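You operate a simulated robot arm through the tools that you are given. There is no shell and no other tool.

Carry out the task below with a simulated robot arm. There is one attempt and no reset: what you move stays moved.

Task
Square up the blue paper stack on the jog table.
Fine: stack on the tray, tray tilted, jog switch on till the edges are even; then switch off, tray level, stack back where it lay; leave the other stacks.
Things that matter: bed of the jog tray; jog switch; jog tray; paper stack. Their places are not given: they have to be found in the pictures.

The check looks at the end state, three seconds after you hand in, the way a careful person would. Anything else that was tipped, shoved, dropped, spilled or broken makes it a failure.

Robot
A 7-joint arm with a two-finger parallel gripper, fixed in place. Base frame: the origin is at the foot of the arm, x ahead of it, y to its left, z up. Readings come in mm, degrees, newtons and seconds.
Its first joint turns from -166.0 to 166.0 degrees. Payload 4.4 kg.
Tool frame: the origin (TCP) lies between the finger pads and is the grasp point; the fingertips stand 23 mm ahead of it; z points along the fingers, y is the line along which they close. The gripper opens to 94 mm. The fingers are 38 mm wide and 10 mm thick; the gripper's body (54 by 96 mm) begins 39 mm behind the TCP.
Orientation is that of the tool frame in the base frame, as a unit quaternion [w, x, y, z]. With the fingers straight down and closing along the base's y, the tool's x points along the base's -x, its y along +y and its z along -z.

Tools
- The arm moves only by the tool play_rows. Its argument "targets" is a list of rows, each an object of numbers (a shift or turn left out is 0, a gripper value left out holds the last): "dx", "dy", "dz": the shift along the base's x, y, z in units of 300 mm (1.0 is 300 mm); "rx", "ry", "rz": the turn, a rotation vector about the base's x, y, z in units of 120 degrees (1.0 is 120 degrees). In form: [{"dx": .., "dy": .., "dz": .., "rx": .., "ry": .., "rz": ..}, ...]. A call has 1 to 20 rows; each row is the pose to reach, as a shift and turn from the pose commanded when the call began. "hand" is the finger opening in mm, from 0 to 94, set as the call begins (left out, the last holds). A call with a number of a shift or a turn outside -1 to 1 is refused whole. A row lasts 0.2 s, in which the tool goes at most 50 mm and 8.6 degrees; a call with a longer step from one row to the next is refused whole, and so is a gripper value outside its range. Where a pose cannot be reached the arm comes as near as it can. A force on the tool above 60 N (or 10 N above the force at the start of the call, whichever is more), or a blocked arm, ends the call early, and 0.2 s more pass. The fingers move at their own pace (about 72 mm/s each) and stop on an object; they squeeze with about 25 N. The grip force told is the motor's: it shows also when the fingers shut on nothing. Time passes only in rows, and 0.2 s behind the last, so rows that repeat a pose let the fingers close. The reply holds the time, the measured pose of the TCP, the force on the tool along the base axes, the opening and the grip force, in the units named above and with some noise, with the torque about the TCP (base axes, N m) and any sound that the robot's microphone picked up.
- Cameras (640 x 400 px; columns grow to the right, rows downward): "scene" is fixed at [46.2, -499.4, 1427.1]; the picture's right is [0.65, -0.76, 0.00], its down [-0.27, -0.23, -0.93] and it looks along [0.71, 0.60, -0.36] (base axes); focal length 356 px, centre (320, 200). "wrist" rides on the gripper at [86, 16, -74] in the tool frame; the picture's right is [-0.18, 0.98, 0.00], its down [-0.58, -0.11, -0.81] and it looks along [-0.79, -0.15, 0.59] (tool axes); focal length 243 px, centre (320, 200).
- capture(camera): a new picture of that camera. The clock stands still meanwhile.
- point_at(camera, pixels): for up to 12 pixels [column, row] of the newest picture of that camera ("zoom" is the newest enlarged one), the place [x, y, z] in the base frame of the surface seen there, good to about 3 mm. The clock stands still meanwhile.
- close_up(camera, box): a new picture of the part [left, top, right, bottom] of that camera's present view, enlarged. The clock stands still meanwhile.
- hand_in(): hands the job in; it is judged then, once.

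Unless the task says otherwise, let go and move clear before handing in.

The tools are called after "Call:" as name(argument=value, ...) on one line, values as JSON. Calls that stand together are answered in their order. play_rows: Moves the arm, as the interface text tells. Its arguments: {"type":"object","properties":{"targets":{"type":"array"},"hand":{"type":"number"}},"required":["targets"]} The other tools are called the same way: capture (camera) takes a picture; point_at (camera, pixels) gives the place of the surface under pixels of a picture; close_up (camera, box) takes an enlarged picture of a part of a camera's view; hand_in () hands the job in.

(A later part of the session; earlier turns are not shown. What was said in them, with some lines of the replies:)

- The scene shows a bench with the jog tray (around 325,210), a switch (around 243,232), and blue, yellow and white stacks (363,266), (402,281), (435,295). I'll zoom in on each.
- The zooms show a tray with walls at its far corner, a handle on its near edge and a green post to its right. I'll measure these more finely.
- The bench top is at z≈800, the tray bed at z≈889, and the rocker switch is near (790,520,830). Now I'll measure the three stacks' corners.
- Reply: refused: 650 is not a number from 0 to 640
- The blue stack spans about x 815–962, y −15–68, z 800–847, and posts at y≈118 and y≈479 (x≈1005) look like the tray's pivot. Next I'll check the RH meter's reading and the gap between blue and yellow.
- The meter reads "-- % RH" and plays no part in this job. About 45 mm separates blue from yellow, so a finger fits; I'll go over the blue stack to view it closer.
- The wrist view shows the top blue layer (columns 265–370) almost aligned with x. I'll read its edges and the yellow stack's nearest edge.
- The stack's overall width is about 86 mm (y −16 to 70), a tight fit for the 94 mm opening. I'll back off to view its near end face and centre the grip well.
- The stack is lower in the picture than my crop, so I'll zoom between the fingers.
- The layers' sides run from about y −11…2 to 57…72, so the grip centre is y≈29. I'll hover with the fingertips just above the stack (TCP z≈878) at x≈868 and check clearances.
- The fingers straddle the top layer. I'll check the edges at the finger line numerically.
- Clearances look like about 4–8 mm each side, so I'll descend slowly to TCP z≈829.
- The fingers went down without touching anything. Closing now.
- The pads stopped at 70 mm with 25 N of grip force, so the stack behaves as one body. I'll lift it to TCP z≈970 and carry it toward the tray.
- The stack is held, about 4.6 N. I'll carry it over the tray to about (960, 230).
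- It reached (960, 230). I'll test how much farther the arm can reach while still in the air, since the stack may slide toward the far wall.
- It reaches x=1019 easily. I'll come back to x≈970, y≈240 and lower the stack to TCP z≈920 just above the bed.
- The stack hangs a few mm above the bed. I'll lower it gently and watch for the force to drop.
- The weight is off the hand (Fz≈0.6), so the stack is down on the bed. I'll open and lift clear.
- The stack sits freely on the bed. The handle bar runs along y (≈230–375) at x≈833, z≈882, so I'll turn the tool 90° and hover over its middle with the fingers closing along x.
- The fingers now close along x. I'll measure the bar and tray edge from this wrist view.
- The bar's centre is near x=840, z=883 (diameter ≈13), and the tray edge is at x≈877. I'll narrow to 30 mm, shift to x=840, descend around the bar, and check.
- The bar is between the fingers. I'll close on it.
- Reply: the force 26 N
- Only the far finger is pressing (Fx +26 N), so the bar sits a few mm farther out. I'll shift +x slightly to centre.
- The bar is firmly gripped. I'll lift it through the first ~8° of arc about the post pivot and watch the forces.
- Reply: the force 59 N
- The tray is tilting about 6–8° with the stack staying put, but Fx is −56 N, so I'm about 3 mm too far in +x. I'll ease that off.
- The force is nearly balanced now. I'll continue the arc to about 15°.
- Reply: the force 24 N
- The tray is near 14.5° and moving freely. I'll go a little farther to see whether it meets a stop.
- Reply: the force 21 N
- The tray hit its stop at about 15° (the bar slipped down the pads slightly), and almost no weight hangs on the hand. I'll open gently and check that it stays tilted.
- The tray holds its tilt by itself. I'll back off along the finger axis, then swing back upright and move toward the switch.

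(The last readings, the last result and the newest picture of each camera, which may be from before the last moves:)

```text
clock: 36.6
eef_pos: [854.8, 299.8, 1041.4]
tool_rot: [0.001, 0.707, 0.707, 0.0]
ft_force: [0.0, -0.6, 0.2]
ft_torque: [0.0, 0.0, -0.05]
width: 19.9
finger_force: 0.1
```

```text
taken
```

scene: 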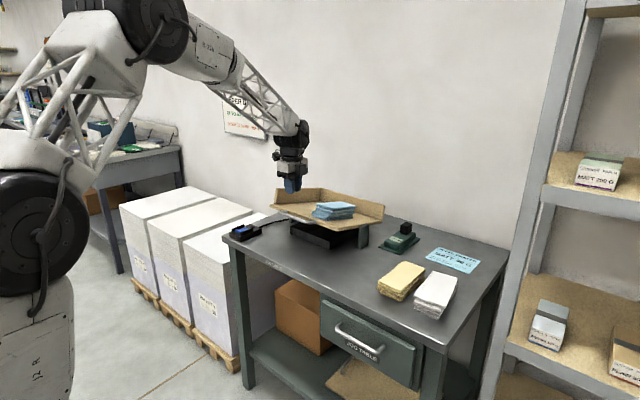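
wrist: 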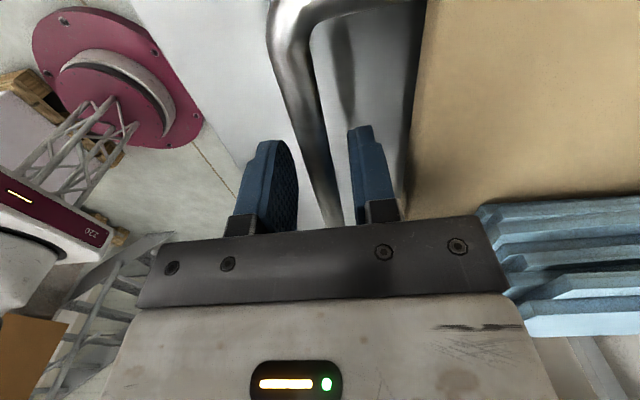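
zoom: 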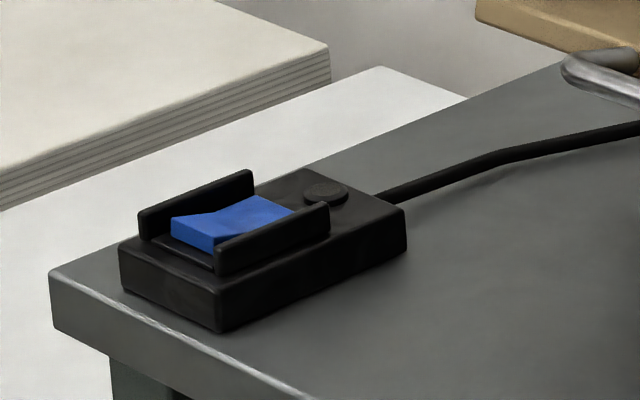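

The rocker sits between two guard rails with a round lamp at its far end. I'll sample heights along it.

Call:
point_at(camera="zoom", pixels=[[180, 218], [195, 225], [205, 215], [220, 212], [235, 208], [250, 203], [265, 200], [280, 205], [325, 195], [160, 205], [270, 240], [215, 250]])

Call:
play_rows(hand=0, targets=[{"rz": 0.068, "dx": -0.05, "dy": 0.05}, {"rz": 0.136, "dx": -0.1, "dy": 0.1}, {"rz": 0.204, "dx": -0.15, "dy": 0.16}, {"rz": 0.272, "dx": -0.2, "dy": 0.22}, {"rz": 0.34, "dx": -0.25, "dy": 0.28}, {"rz": 0.408, "dx": -0.3, "dy": 0.34}, {"rz": 0.476, "dx": -0.35, "dy": 0.4}, {"rz": 0.544, "dx": -0.4, "dy": 0.46}, {"rz": 0.612, "dx": -0.45, "dy": 0.52}, {"rz": 0.68, "dx": -0.5, "dy": 0.6}, {"rz": 0.75, "dx": -0.52, "dy": 0.66}, {"rz": 0.75, "dx": -0.52, "dy": 0.73}, {"rz": 0.75, "dx": -0.52, "dy": 0.73}])

Call:
capture(camera="wrist")

```text
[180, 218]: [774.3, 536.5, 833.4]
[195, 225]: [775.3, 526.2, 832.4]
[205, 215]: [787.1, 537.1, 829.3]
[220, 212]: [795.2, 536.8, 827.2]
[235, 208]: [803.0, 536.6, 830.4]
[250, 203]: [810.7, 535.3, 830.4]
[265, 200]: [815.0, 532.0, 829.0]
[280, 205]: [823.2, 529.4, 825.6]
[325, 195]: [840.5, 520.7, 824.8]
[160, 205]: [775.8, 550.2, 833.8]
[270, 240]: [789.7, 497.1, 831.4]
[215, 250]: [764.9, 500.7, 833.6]
```

```text
clock: 39.4
eef_pos: [699.4, 520.0, 1040.9]
tool_rot: [0.0, 0.001, 1.0, -0.001]
ft_force: [-0.6, -0.7, 0.1]
ft_torque: [0.04, -0.04, 0.03]
width: 0.0
finger_force: 24.6
```

```text
taken
```

wrist: 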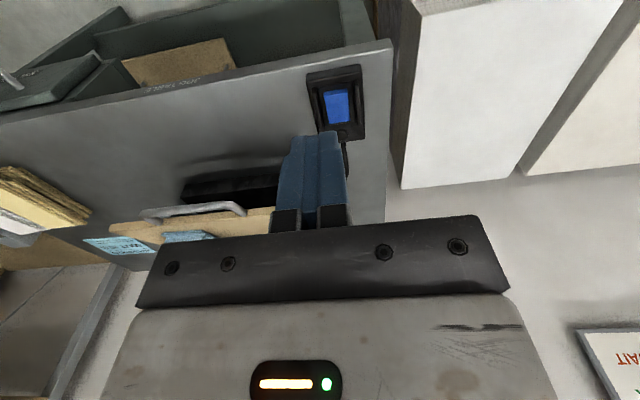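

The near half of the rocker (x≈775, z≈833) is raised and the far half is pressed (z≈826), so switching on means pressing the near half. I'll verify its centre in y, then hover.

Call:
close_up(camera="wrist", box=[290, 50, 390, 160])

Call:
point_at(camera="wrist", pixels=[[337, 95], [325, 95], [350, 95], [338, 105], [340, 120], [345, 132], [318, 105], [359, 105], [336, 88], [337, 78]])

```text
3.64 times, centred on (340, 105) of wrist
```

zoom: 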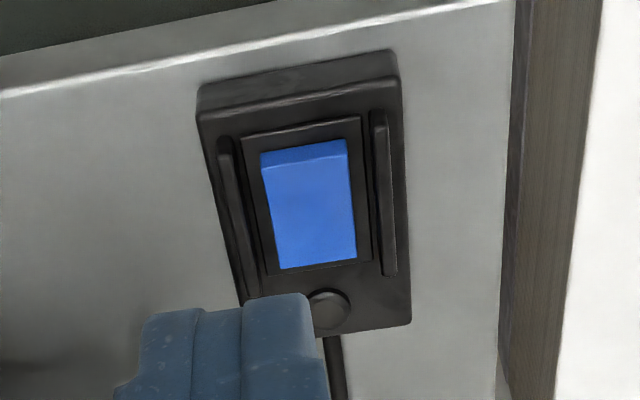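

```text
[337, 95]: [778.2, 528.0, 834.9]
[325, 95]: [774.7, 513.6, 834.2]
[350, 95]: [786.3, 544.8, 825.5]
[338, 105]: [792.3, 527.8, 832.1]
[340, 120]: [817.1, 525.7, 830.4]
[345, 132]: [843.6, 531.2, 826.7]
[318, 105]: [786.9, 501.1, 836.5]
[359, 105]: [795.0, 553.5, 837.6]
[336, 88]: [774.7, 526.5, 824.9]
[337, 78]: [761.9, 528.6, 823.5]
```

The rocker is centred at y≈527. I'll go to (778, 527) and hover with the tips at z≈842.

Call:
play_rows(targets=[{"dx": 0.1, "dy": 0.01}, {"dx": 0.2, "dy": 0.02}, {"dx": 0.262, "dy": 0.023, "dz": -0.08}, {"dx": 0.262, "dy": 0.023, "dz": -0.2}, {"dx": 0.262, "dy": 0.023, "dz": -0.32}, {"dx": 0.262, "dy": 0.023, "dz": -0.43}, {"dx": 0.262, "dy": 0.023, "dz": -0.53}, {"dx": 0.262, "dy": 0.023, "dz": -0.585}, {"dx": 0.262, "dy": 0.023, "dz": -0.585}])

Call:
close_up(camera="scene", box=[212, 195, 292, 250])

Call:
capture(camera="wrist")

```text
clock: 41.4
eef_pos: [775.7, 525.7, 864.6]
tool_rot: [0.0, 0.0, 1.0, 0.0]
ft_force: [0.1, -0.4, -0.6]
ft_torque: [0.0, -0.01, 0.05]
width: 0.0
finger_force: 24.8
```

```text
7.27 times, centred on (252, 222) of scene
```

zoom: 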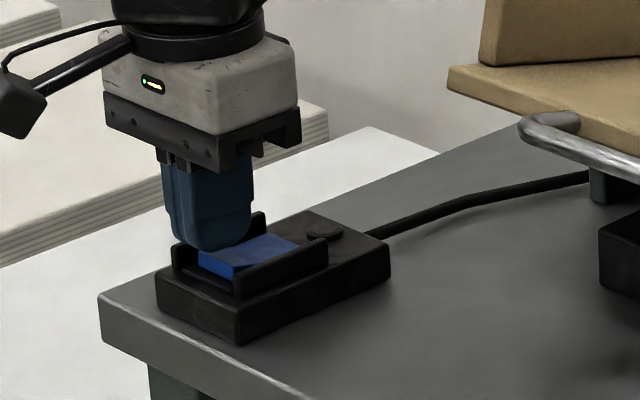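

```text
taken
```

wrist: 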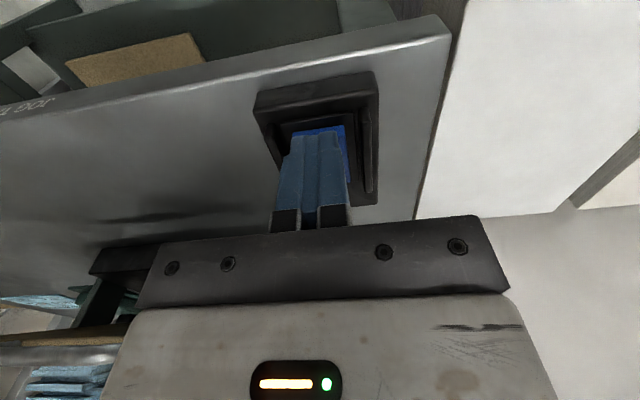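

The tips are over the near half of the rocker. Pressing down in small steps.

Call:
play_rows(targets=[{"dz": -0.012}, {"dz": -0.024}, {"dz": -0.034}, {"dz": -0.042}, {"dz": -0.048}, {"dz": -0.052}])

Call:
close_up(camera="scene", box=[212, 195, 292, 250])

```text
clock: 42.8
eef_pos: [778.8, 526.2, 854.6]
tool_rot: [0.003, 0.0, 1.0, 0.002]
ft_force: [-0.2, -0.6, 4.3]
ft_torque: [0.0, -0.03, 0.03]
width: 0.0
finger_force: 24.8
stopped in row 6: the force on the tool passed its limit at 64 N (the readings are from after the stop); the commanded pose is now the measured one
```

```text
7.27 times, centred on (252, 222) of scene
```

zoom: 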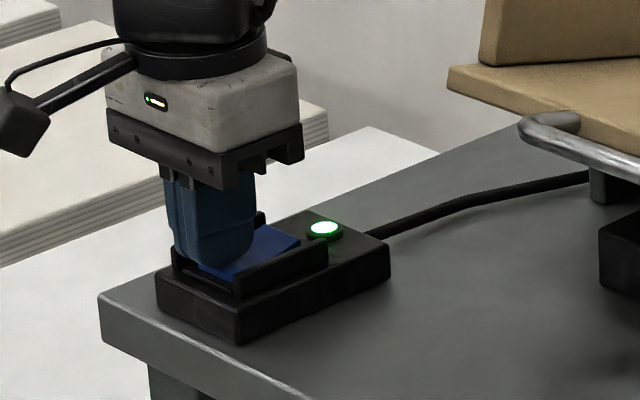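

The lamp turned green, so the jog is on. I'll lift a little and watch the stack.

Call:
play_rows(targets=[{"dz": 0.02}, {"dz": 0.06}, {"dz": 0.1}, {"dz": 0.1}])

Call:
close_up(camera="scene", box=[220, 150, 400, 262])

```text
clock: 43.8
eef_pos: [778.3, 527.4, 884.1]
tool_rot: [0.002, 0.001, 1.0, 0.001]
ft_force: [-0.7, -0.4, -0.2]
ft_torque: [0.02, 0.0, 0.01]
width: 0.1
finger_force: 24.7
```

```text
3.56 times, centred on (310, 206) of scene
```

zoom: 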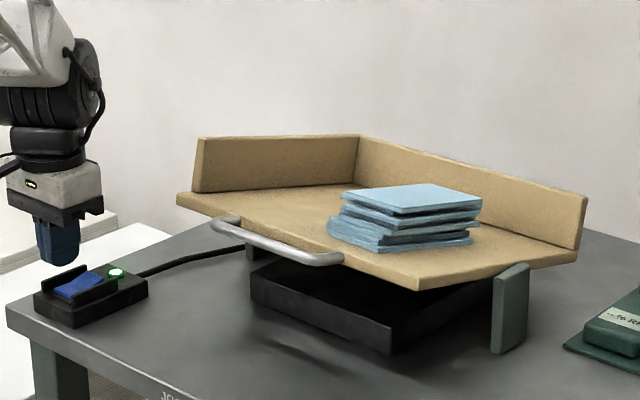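

The lamp is on and the tray is tilted, with no visible change in the stack yet. I'll wait a few seconds.

Call:
play_rows(targets=[{"dz": 0}, {"dz": 0}, {"dz": 0}, {"dz": 0}, {"dz": 0}, {"dz": 0}, {"dz": 0}, {"dz": 0}, {"dz": 0}, {"dz": 0}, {"dz": 0}, {"dz": 0}, {"dz": 0}, {"dz": 0}, {"dz": 0}])

Call:
close_up(camera="scene", box=[220, 150, 400, 262])

```text
clock: 47.0
eef_pos: [779.3, 527.1, 883.2]
tool_rot: [0.002, 0.001, 1.0, 0.002]
ft_force: [0.4, -0.3, 0.1]
ft_torque: [0.0, 0.0, 0.01]
width: 0.0
finger_force: 25.3
```

```text
3.56 times, centred on (310, 206) of scene
```

zoom: 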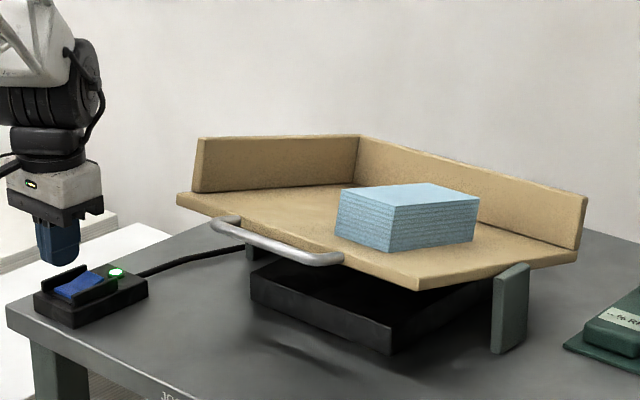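

The stack's edges are now perfectly even. I'll switch off right away by pressing the raised far half of the rocker (x≈815).

Call:
play_rows(targets=[{"dx": 0.06}, {"dx": 0.12}, {"dx": 0.12, "dz": -0.03}, {"dx": 0.12, "dz": -0.05}, {"dx": 0.12, "dz": -0.065}, {"dx": 0.12, "dz": -0.075}, {"dx": 0.12, "dz": -0.085}, {"dx": 0.12, "dz": -0.093}, {"dx": 0.12, "dz": -0.1}])

Call:
close_up(camera="scene", box=[212, 195, 292, 250])

```text
clock: 49.0
eef_pos: [814.0, 527.2, 854.6]
tool_rot: [0.003, 0.001, 1.0, 0.002]
ft_force: [-2.9, -3.6, 8.8]
ft_torque: [-0.1, 0.2, 0.05]
width: 0.2
finger_force: 24.9
```

```text
7.27 times, centred on (252, 222) of scene
```

zoom: 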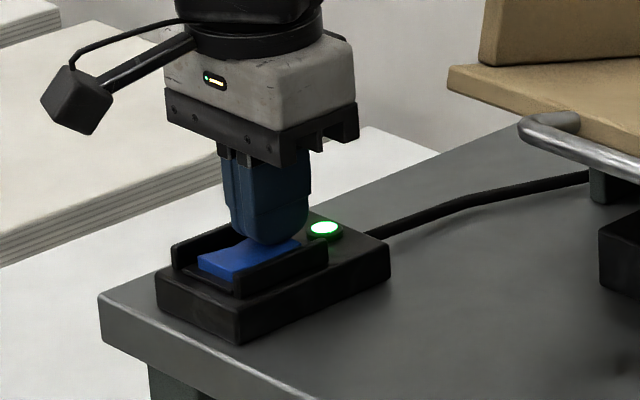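

Contact was made (8.8 N) but the lamp is still lit. I'll press a few mm more.

Call:
play_rows(targets=[{"dz": -0.006}, {"dz": -0.012}, {"dz": -0.018}, {"dz": -0.024}])

Call:
close_up(camera="scene", box=[212, 195, 292, 250])

```text
clock: 49.8
eef_pos: [815.9, 527.2, 855.2]
tool_rot: [0.005, 0.0, 1.0, 0.003]
ft_force: [-0.2, -0.6, 6.3]
ft_torque: [-0.03, 0.14, 0.11]
width: 0.0
finger_force: 24.3
stopped in row 3: the force on the tool passed its limit at 65 N (the readings are from after the stop); the commanded pose is now the measured one
```

```text
7.27 times, centred on (252, 222) of scene
```

zoom: 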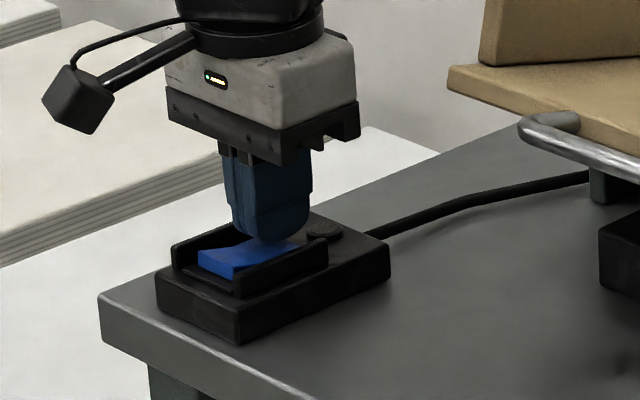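

The lamp is dark, so the jog is off. I'll rise, swing back over the tilted handle and turn the tool.

Call:
play_rows(hand=30, targets=[{"dz": 0.05}, {"dz": 0.15}, {"dz": 0.3}, {"dz": 0.45}, {"dz": 0.6}, {"dz": 0.6, "dy": -0.07, "dx": 0.01, "rz": -0.068}, {"dz": 0.6, "dy": -0.14, "dx": 0.02, "rz": -0.136}, {"dz": 0.6, "dy": -0.21, "dx": 0.03, "rz": -0.204}, {"dz": 0.6, "dy": -0.28, "dx": 0.04, "rz": -0.272}, {"dz": 0.6, "dy": -0.35, "dx": 0.05, "rz": -0.34}, {"dz": 0.6, "dy": -0.42, "dx": 0.06, "rz": -0.408}, {"dz": 0.6, "dy": -0.49, "dx": 0.07, "rz": -0.476}, {"dz": 0.6, "dy": -0.56, "dx": 0.08, "rz": -0.544}, {"dz": 0.6, "dy": -0.63, "dx": 0.09, "rz": -0.612}, {"dz": 0.6, "dy": -0.7, "dx": 0.1, "rz": -0.68}, {"dz": 0.6, "dy": -0.757, "dx": 0.12, "rz": -0.75}, {"dz": 0.55, "dy": -0.757, "dx": 0.12, "rz": -0.75}, {"dz": 0.5, "dy": -0.757, "dx": 0.12, "rz": -0.75}, {"dz": 0.5, "dy": -0.757, "dx": 0.12, "rz": -0.75}])

Call:
capture(camera="wrist")

Call:
close_up(camera="scene", box=[220, 150, 400, 262])

```text
clock: 53.8
eef_pos: [851.6, 300.9, 1005.1]
tool_rot: [0.005, 0.707, 0.707, -0.001]
ft_force: [-0.6, -0.2, 0.3]
ft_torque: [-0.02, 0.01, 0.02]
width: 29.9
finger_force: 0.1
```

```text
taken
```

wrist: 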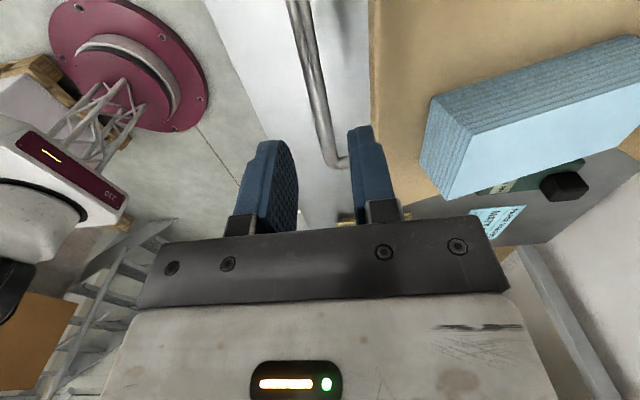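

```text
3.56 times, centred on (310, 206) of scene
```

zoom: 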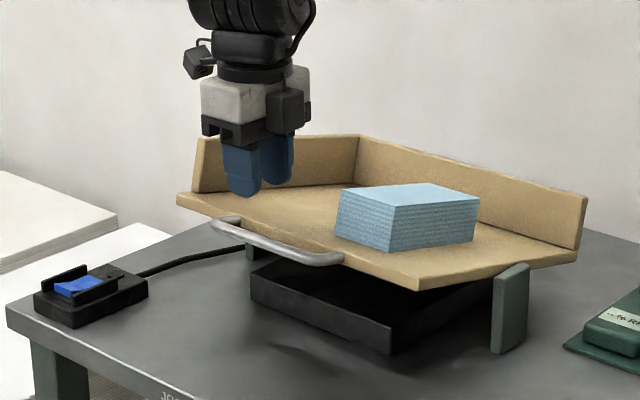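

Call:
point_at(camera="wrist", pixels=[[303, 30], [318, 90], [326, 130], [332, 160], [372, 100], [374, 60], [425, 190], [475, 135], [450, 150]])

Call:
point_at(camera="zoom", pixels=[[250, 232], [280, 246], [310, 258], [200, 205], [410, 280], [335, 255], [390, 245], [470, 240]])

```text
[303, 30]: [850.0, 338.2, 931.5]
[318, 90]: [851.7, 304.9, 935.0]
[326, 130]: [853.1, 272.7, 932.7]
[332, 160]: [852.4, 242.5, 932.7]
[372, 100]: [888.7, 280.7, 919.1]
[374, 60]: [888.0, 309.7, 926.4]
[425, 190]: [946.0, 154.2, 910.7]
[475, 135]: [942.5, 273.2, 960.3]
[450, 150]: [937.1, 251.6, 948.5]
```

```text
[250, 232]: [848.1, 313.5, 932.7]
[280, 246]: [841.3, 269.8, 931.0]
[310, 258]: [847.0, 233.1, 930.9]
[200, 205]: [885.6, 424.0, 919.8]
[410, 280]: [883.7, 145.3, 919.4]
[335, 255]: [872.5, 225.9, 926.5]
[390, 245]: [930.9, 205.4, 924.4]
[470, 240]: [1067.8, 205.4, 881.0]
```

The stack is squared and the tray bed is tilted about 15°, with the bar's centre now near (851, 926). I'll tilt the tool 15° to match, approach along the finger axis, and straddle the bar.

Call:
play_rows(targets=[{"dx": 0.02, "dz": -0.02, "ry": 0.06}, {"dx": 0.05, "dz": -0.05, "ry": 0.125}, {"dx": 0.05, "dz": -0.07, "ry": 0.125}, {"dx": 0.038, "dz": -0.115, "ry": 0.125}, {"dx": 0.026, "dz": -0.16, "ry": 0.125}, {"dx": 0.014, "dz": -0.205, "ry": 0.125}, {"dx": 0.004, "dz": -0.24, "ry": 0.125}, {"dx": -0.002, "dz": -0.26, "ry": 0.125}, {"dx": -0.002, "dz": -0.26, "ry": 0.125}])

Call:
close_up(camera="scene", box=[240, 160, 352, 240])

Call:
close_up(camera="wrist", box=[200, 0, 480, 230])

```text
clock: 55.8
eef_pos: [850.9, 299.8, 926.3]
tool_rot: [-0.088, 0.702, 0.701, -0.094]
ft_force: [0.3, -0.5, -0.3]
ft_torque: [0.01, 0.02, -0.02]
width: 30.0
finger_force: 0.0
```

```text
5.00 times, centred on (296, 200) of scene
```

zoom: 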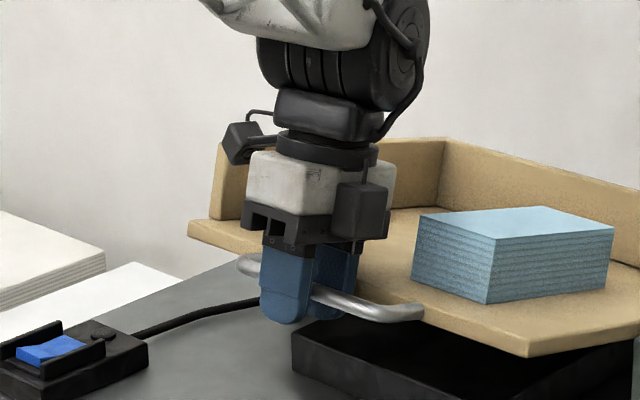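

```text
1.74 times, centred on (340, 115) of wrist
```

zoom: 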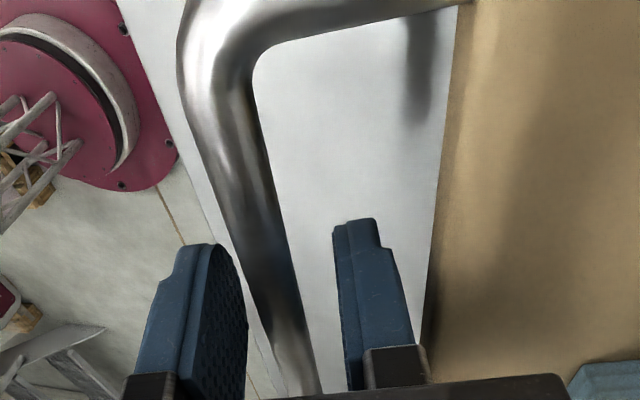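

The bar is centred between the fingers; closing.

Call:
play_rows(hand=5, targets=[{"dz": 0}, {"dz": 0}, {"dz": 0}, {"dz": 0}])

```text
clock: 56.8
eef_pos: [851.1, 300.3, 926.4]
tool_rot: [-0.087, 0.701, 0.702, -0.094]
ft_force: [21.0, 2.2, -6.7]
ft_torque: [0.29, -0.02, 1.74]
width: 11.9
finger_force: 45.1
```

The handle is gripped. I'll bring it down through half the arc and check the forces.

Call:
play_rows(targets=[{"dx": -0.004, "dz": -0.018, "ry": -0.0167}, {"dx": -0.009, "dz": -0.037, "ry": -0.033}, {"dx": -0.014, "dz": -0.056, "ry": -0.05}, {"dx": -0.017, "dz": -0.07, "ry": -0.0625}, {"dx": -0.017, "dz": -0.07, "ry": -0.0625}])

```text
clock: 58.0
eef_pos: [846.2, 301.0, 905.1]
tool_rot: [-0.041, 0.706, 0.705, -0.048]
ft_force: [-14.6, -1.7, 5.3]
ft_torque: [0.43, -0.02, 1.69]
width: 11.9
finger_force: 44.9
```

Forces are low. Continuing down to level.

Call:
play_rows(targets=[{"dx": -0.006, "dz": -0.024, "ry": -0.021}, {"dx": -0.01, "dz": -0.048, "ry": -0.042}, {"dx": -0.0125, "dz": -0.072, "ry": -0.0625}, {"dx": -0.0125, "dz": -0.072, "ry": -0.0625}])

Call:
close_up(camera="scene", box=[220, 150, 400, 262])

Call:
point_at(camera="zoom", pixels=[[200, 230], [360, 285], [410, 305], [500, 250], [540, 245], [420, 165], [430, 290], [560, 235]])

```text
clock: 59.0
eef_pos: [842.0, 300.3, 884.4]
tool_rot: [0.006, 0.708, 0.707, -0.001]
ft_force: [11.0, -11.1, 1.5]
ft_torque: [-0.2, -0.04, 1.73]
width: 11.9
finger_force: 44.9
```

```text
3.56 times, centred on (310, 206) of scene
```

zoom: 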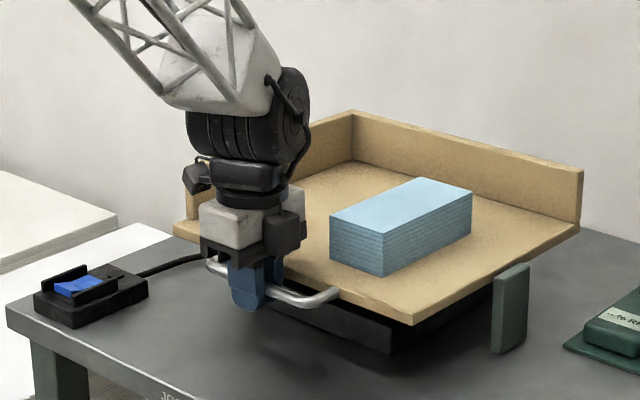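

```text
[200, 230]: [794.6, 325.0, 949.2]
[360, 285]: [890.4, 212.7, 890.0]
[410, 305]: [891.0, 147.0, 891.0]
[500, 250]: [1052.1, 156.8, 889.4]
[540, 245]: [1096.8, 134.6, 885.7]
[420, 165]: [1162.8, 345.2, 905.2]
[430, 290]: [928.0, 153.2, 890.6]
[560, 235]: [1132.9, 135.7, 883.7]
```

The bed reads z≈891 near and 889.4 far, so about 0.5° remains. I'll press down another 2–3 mm to seat it.

Call:
play_rows(targets=[{"dz": -0.004}, {"dz": -0.008}, {"dz": -0.008}])

Call:
close_up(camera="scene", box=[220, 150, 400, 262])

Call:
point_at(camera="zoom", pixels=[[360, 285], [400, 300], [410, 305], [500, 250], [520, 240], [540, 230], [430, 290], [480, 265]])

```text
clock: 59.8
eef_pos: [843.6, 299.6, 881.4]
tool_rot: [0.006, 0.708, 0.707, 0.0]
ft_force: [25.1, -7.9, 0.5]
ft_torque: [-0.2, -0.04, 1.73]
width: 12.1
finger_force: 45.0
```

```text
3.56 times, centred on (310, 206) of scene
```

zoom: 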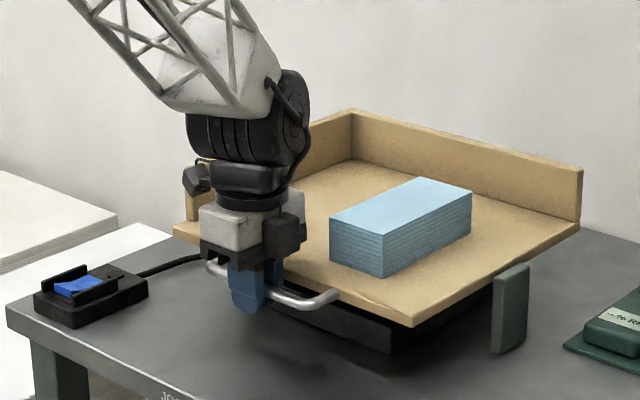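

```text
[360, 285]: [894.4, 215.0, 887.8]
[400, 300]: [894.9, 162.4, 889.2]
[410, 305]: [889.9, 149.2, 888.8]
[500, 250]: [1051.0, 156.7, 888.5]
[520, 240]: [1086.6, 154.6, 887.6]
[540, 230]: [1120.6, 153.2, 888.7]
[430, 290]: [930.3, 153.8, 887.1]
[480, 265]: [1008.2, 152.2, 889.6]
```

The bed now reads 887–889.6 throughout, and its corners match the original picture. I'll relieve the side load, open, and back straight up.

Call:
play_rows(targets=[{"dx": 0.003}, {"dx": 0.003}])

Call:
play_rows(hand=28, targets=[{"dz": 0}, {"dz": 0}, {"dz": 0.03}, {"dz": 0.08}, {"dz": 0.15}, {"dz": 0.25}, {"dz": 0.35}, {"dz": 0.42}, {"dz": 0.42}])

Call:
close_up(camera="scene", box=[220, 150, 400, 262])

Call:
point_at(camera="zoom", pixels=[[360, 285], [400, 300], [410, 305], [500, 250], [520, 240], [540, 230], [430, 290], [480, 265], [333, 218], [384, 236], [470, 190], [415, 180]])

```text
clock: 60.4
eef_pos: [843.1, 300.7, 881.7]
tool_rot: [0.004, 0.706, 0.708, -0.001]
ft_force: [7.5, -4.9, 6.5]
ft_torque: [0.15, 0.02, 1.73]
width: 12.0
finger_force: 44.7
```

```text
clock: 62.4
eef_pos: [843.2, 301.2, 1007.4]
tool_rot: [0.005, 0.707, 0.707, -0.001]
ft_force: [0.0, 0.5, 0.1]
ft_torque: [-0.01, 0.03, 0.0]
width: 28.4
finger_force: 0.0
```

```text
3.56 times, centred on (310, 206) of scene
```

zoom: 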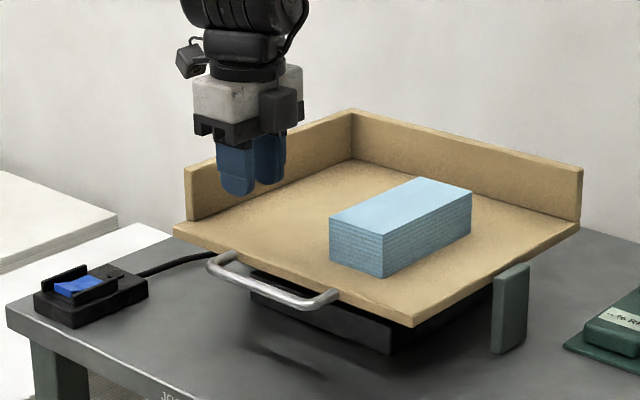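

```text
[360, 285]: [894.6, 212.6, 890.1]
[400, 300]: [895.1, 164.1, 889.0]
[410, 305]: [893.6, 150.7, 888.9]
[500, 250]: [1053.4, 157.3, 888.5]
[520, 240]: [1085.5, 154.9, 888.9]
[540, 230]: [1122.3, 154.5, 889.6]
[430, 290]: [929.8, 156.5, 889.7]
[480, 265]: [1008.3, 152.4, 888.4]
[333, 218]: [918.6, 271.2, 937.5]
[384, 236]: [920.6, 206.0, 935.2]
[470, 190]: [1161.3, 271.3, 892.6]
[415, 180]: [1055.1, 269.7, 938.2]
```

The tray is level (z≈889 everywhere) and the switch lamp is dark. The squared stack is at x≈919–1062, y≈204–272, so I'll turn the tool back and hover over it with the hand open.

Call:
play_rows(hand=92, targets=[{"dz": 0.03, "rz": 0.068}, {"dz": 0.06, "rz": 0.136}, {"dz": 0.06, "dx": 0.05, "dy": -0.02, "rz": 0.204}, {"dz": 0.06, "dx": 0.1, "dy": -0.04, "rz": 0.272}, {"dz": 0.06, "dx": 0.15, "dy": -0.07, "rz": 0.34}, {"dz": 0.06, "dx": 0.2, "dy": -0.1, "rz": 0.408}, {"dz": 0.06, "dx": 0.25, "dy": -0.13, "rz": 0.476}, {"dz": 0.06, "dx": 0.3, "dy": -0.16, "rz": 0.544}, {"dz": 0.06, "dx": 0.35, "dy": -0.18, "rz": 0.612}, {"dz": 0.06, "dx": 0.4, "dy": -0.2, "rz": 0.68}, {"dz": 0.06, "dx": 0.425, "dy": -0.207, "rz": 0.75}, {"dz": 0, "dx": 0.425, "dy": -0.207, "rz": 0.75}, {"dz": -0.04, "dx": 0.425, "dy": -0.207, "rz": 0.75}, {"dz": -0.04, "dx": 0.425, "dy": -0.207, "rz": 0.75}])

Call:
capture(camera="wrist")

```text
clock: 65.4
eef_pos: [971.7, 237.7, 995.8]
tool_rot: [0.004, 0.001, 1.0, 0.002]
ft_force: [0.3, 0.1, -0.3]
ft_torque: [0.0, 0.01, 0.02]
width: 92.0
finger_force: 0.1
```

```text
taken
```

wrist: 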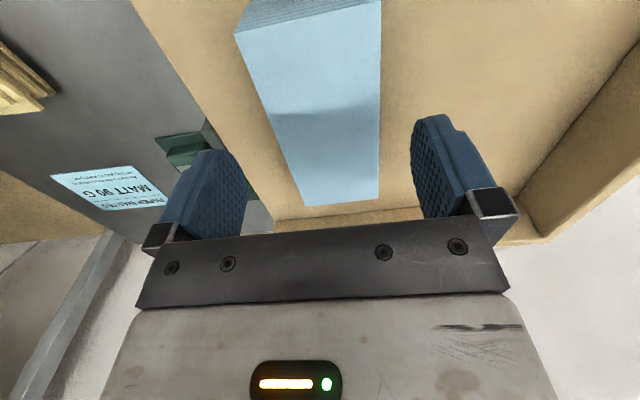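

The squared stack lies between the fingers' lines. I'll read its edges and its yaw.

Call:
point_at(camera="wrist", pixels=[[242, 40], [262, 90], [282, 140], [302, 190], [376, 40], [376, 90], [376, 140], [375, 190], [340, 202], [310, 25]])

```text
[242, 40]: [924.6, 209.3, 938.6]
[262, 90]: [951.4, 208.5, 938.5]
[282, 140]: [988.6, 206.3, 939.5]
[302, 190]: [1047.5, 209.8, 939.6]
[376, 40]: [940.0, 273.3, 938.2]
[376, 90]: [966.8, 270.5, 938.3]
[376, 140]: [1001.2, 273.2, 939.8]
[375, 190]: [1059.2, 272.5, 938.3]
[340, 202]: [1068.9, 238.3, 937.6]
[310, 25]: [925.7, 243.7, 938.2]
```

The stack is straight (y≈206–274) and has stayed in place. I'll descend around it and grip.

Call:
play_rows(targets=[{"dx": -0.002, "dy": 0.004, "ry": 0.0038, "rx": -0.002}, {"dx": -0.002, "dy": 0.004, "dz": -0.04, "ry": 0.0038, "rx": -0.002}, {"dx": -0.002, "dy": 0.004, "dz": -0.08, "ry": 0.0038, "rx": -0.002}, {"dx": -0.002, "dy": 0.004, "dz": -0.12, "ry": 0.0038, "rx": -0.002}, {"dx": -0.002, "dy": 0.004, "dz": -0.16, "ry": 0.0038, "rx": -0.002}, {"dx": -0.002, "dy": 0.004, "dz": -0.2, "ry": 0.0038, "rx": -0.002}, {"dx": -0.002, "dy": 0.004, "dz": -0.235, "ry": 0.0038, "rx": -0.002}, {"dx": -0.002, "dy": 0.004, "dz": -0.252, "ry": 0.0038, "rx": -0.002}, {"dx": -0.002, "dy": 0.004, "dz": -0.252, "ry": 0.0038, "rx": -0.002}])

Call:
play_rows(hand=50, targets=[{"dz": 0}, {"dz": 0}, {"dz": 0}, {"dz": 0}])

Call:
capture(camera="wrist")

```text
clock: 67.4
eef_pos: [969.2, 239.6, 920.0]
tool_rot: [0.0, 0.002, 1.0, 0.001]
ft_force: [0.5, 0.3, -0.9]
ft_torque: [0.0, -0.01, -0.02]
width: 91.9
finger_force: 0.0
```

```text
clock: 68.4
eef_pos: [970.4, 238.6, 920.1]
tool_rot: [-0.001, 0.001, 1.0, 0.001]
ft_force: [1.0, 1.3, -0.6]
ft_torque: [-0.07, 0.05, 0.04]
width: 69.6
finger_force: 24.7
```

```text
taken
```

wrist: 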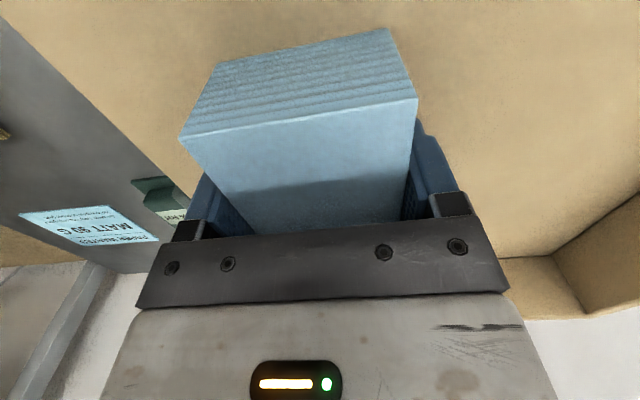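

The stack is gripped evenly. I'll lift and carry it back over its original spot at about (868.5, 28.5).

Call:
play_rows(targets=[{"dz": 0.03}, {"dz": 0.08}, {"dz": 0.14}, {"dz": 0.2}, {"dz": 0.2, "dx": -0.03, "dy": -0.06}, {"dz": 0.2, "dx": -0.07, "dy": -0.15}, {"dz": 0.2, "dx": -0.12, "dy": -0.25}, {"dz": 0.2, "dx": -0.17, "dy": -0.35}, {"dz": 0.2, "dx": -0.22, "dy": -0.45}, {"dz": 0.2, "dx": -0.27, "dy": -0.55}, {"dz": 0.2, "dx": -0.31, "dy": -0.64}, {"dz": 0.2, "dx": -0.338, "dy": -0.702}, {"dz": 0.2, "dx": -0.338, "dy": -0.702}])

Call:
capture(camera="scene")

```text
clock: 71.2
eef_pos: [869.4, 28.4, 979.6]
tool_rot: [0.001, 0.001, 1.0, 0.001]
ft_force: [0.2, 0.5, -3.8]
ft_torque: [0.01, 0.13, 0.0]
width: 69.8
finger_force: 25.1
```

```text
taken
```

scene: 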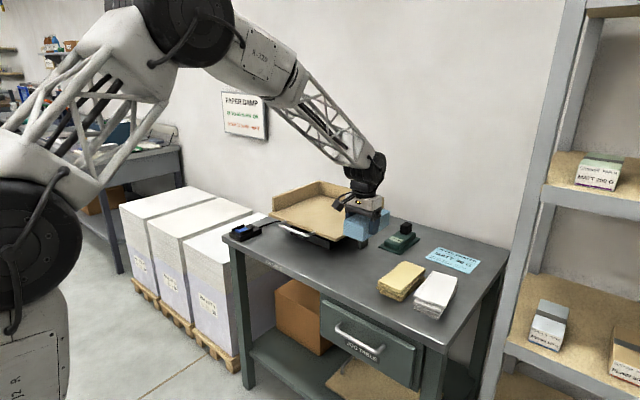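

It's above its original place. I'll lower to about 3 mm above the bench, then ease down.

Call:
play_rows(targets=[{"dz": -0.08}, {"dz": -0.18}, {"dz": -0.28}, {"dz": -0.36}, {"dz": -0.42}, {"dz": -0.46}, {"dz": -0.482}, {"dz": -0.482}])

Call:
play_rows(targets=[{"dz": -0.003}, {"dz": -0.006}, {"dz": -0.008}, {"dz": -0.008}])

```text
clock: 73.0
eef_pos: [869.1, 29.0, 835.0]
tool_rot: [0.0, 0.001, 1.0, 0.0]
ft_force: [-0.2, 0.0, -3.3]
ft_torque: [-0.01, 0.1, -0.03]
width: 69.7
finger_force: 24.7
```

```text
clock: 74.0
eef_pos: [869.4, 28.7, 833.4]
tool_rot: [0.0, 0.001, 1.0, 0.001]
ft_force: [0.0, 0.2, -4.6]
ft_torque: [-0.01, 0.09, 0.0]
width: 70.2
finger_force: 25.5
```

Call:
play_rows(targets=[{"dz": -0.002}, {"dz": -0.004}, {"dz": -0.004}])

Call:
play_rows(targets=[{"dz": -0.002}, {"dz": -0.004}, {"dz": -0.004}])

```text
clock: 74.8
eef_pos: [868.6, 28.3, 831.7]
tool_rot: [0.0, 0.001, 1.0, 0.0]
ft_force: [-0.1, 0.7, -3.5]
ft_torque: [0.03, 0.11, -0.03]
width: 70.0
finger_force: 25.3
```

```text
clock: 75.6
eef_pos: [868.1, 29.0, 830.7]
tool_rot: [0.001, 0.001, 1.0, 0.001]
ft_force: [-2.1, 0.4, 6.9]
ft_torque: [-0.42, 0.75, -0.08]
width: 69.7
finger_force: 25.2
```

The stack is down on the bench (Fz turned positive). I'll open and rise clear.

Call:
play_rows(hand=92, targets=[{"dz": 0}, {"dz": 0}, {"dz": 0}, {"dz": 0.03}, {"dz": 0.1}, {"dz": 0.2}, {"dz": 0.33}, {"dz": 0.46}, {"dz": 0.6}, {"dz": 0.6, "dx": -0.15}, {"dz": 0.6, "dx": -0.3}, {"dz": 0.6, "dx": -0.4}, {"dz": 0.6, "dx": -0.4}])

Call:
capture(camera="scene")

Call:
close_up(camera="scene", box=[320, 210, 500, 322])

Call:
point_at(camera="zoom", pixels=[[80, 200], [145, 230], [238, 155], [172, 138], [145, 268], [238, 195]])

Call:
close_up(camera="scene", box=[220, 170, 400, 282])

```text
clock: 78.4
eef_pos: [747.7, 27.4, 1011.2]
tool_rot: [0.0, 0.001, 1.0, 0.002]
ft_force: [0.2, -0.2, 0.3]
ft_torque: [0.0, -0.01, -0.01]
width: 91.7
finger_force: 0.1
```

```text
taken
```

scene: 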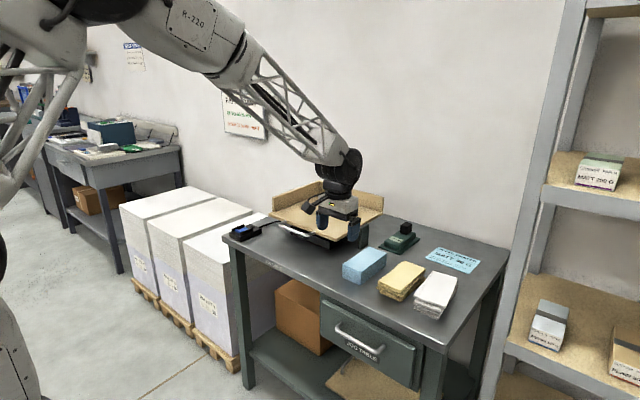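

```text
3.56 times, centred on (410, 266) of scene
```

zoom: 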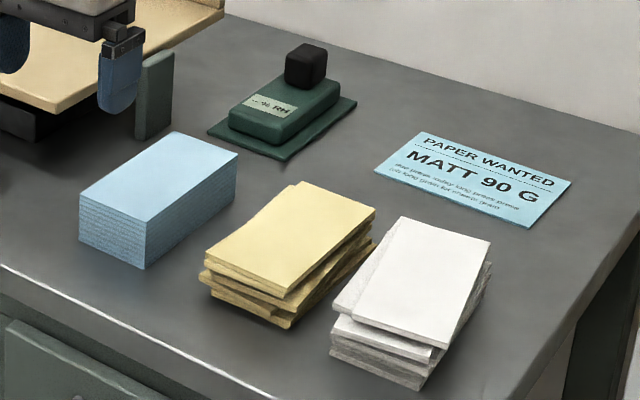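

```text
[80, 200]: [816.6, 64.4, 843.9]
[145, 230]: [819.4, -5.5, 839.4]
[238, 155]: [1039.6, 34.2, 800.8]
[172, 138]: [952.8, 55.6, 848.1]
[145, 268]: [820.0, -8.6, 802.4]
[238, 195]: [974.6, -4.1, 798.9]
```

```text
3.56 times, centred on (310, 226) of scene
```

zoom: 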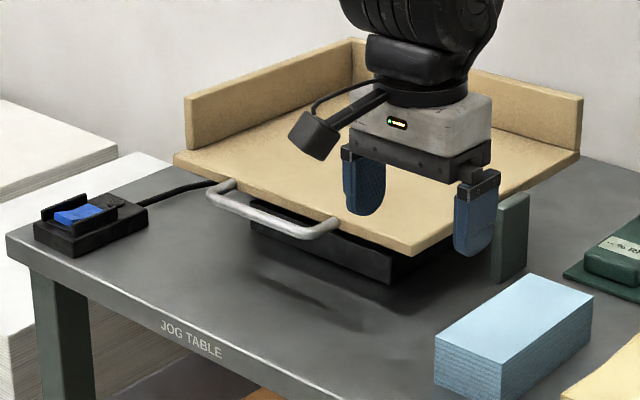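

The blue stack is squared and back in place (x≈818–963, y≈−7–64). The tray corner is at its original pixel (412,255), the switch lamp is dark, the yellow and white stacks are undisturbed, and the arm is clear. I'm handing in.

Call:
hand_in()

```text
The job is handed in.
```

The blue stack is squared up and back where it lay, to within a few millimetres. I've handed the job in, but no verdict has come back.

- **Squaring:** I set the stack on the tray, tilted the tray about 15° to its stop and ran the jog for about six seconds. The last pictures show the edges even.
- **Switch and tray:** The switch is off and its lamp is dark. The tray is level again, with the bed reading about 889 mm throughout and its front corner where it was at the start.
- **Everything else:** The yellow and white stacks, the humidity meter and the card look untouched. The hand is open and clear of the bench.

Each press of the jog switch tripped the arm's 60 N force limit. The switch worked both times and shows no damage in the pictures.
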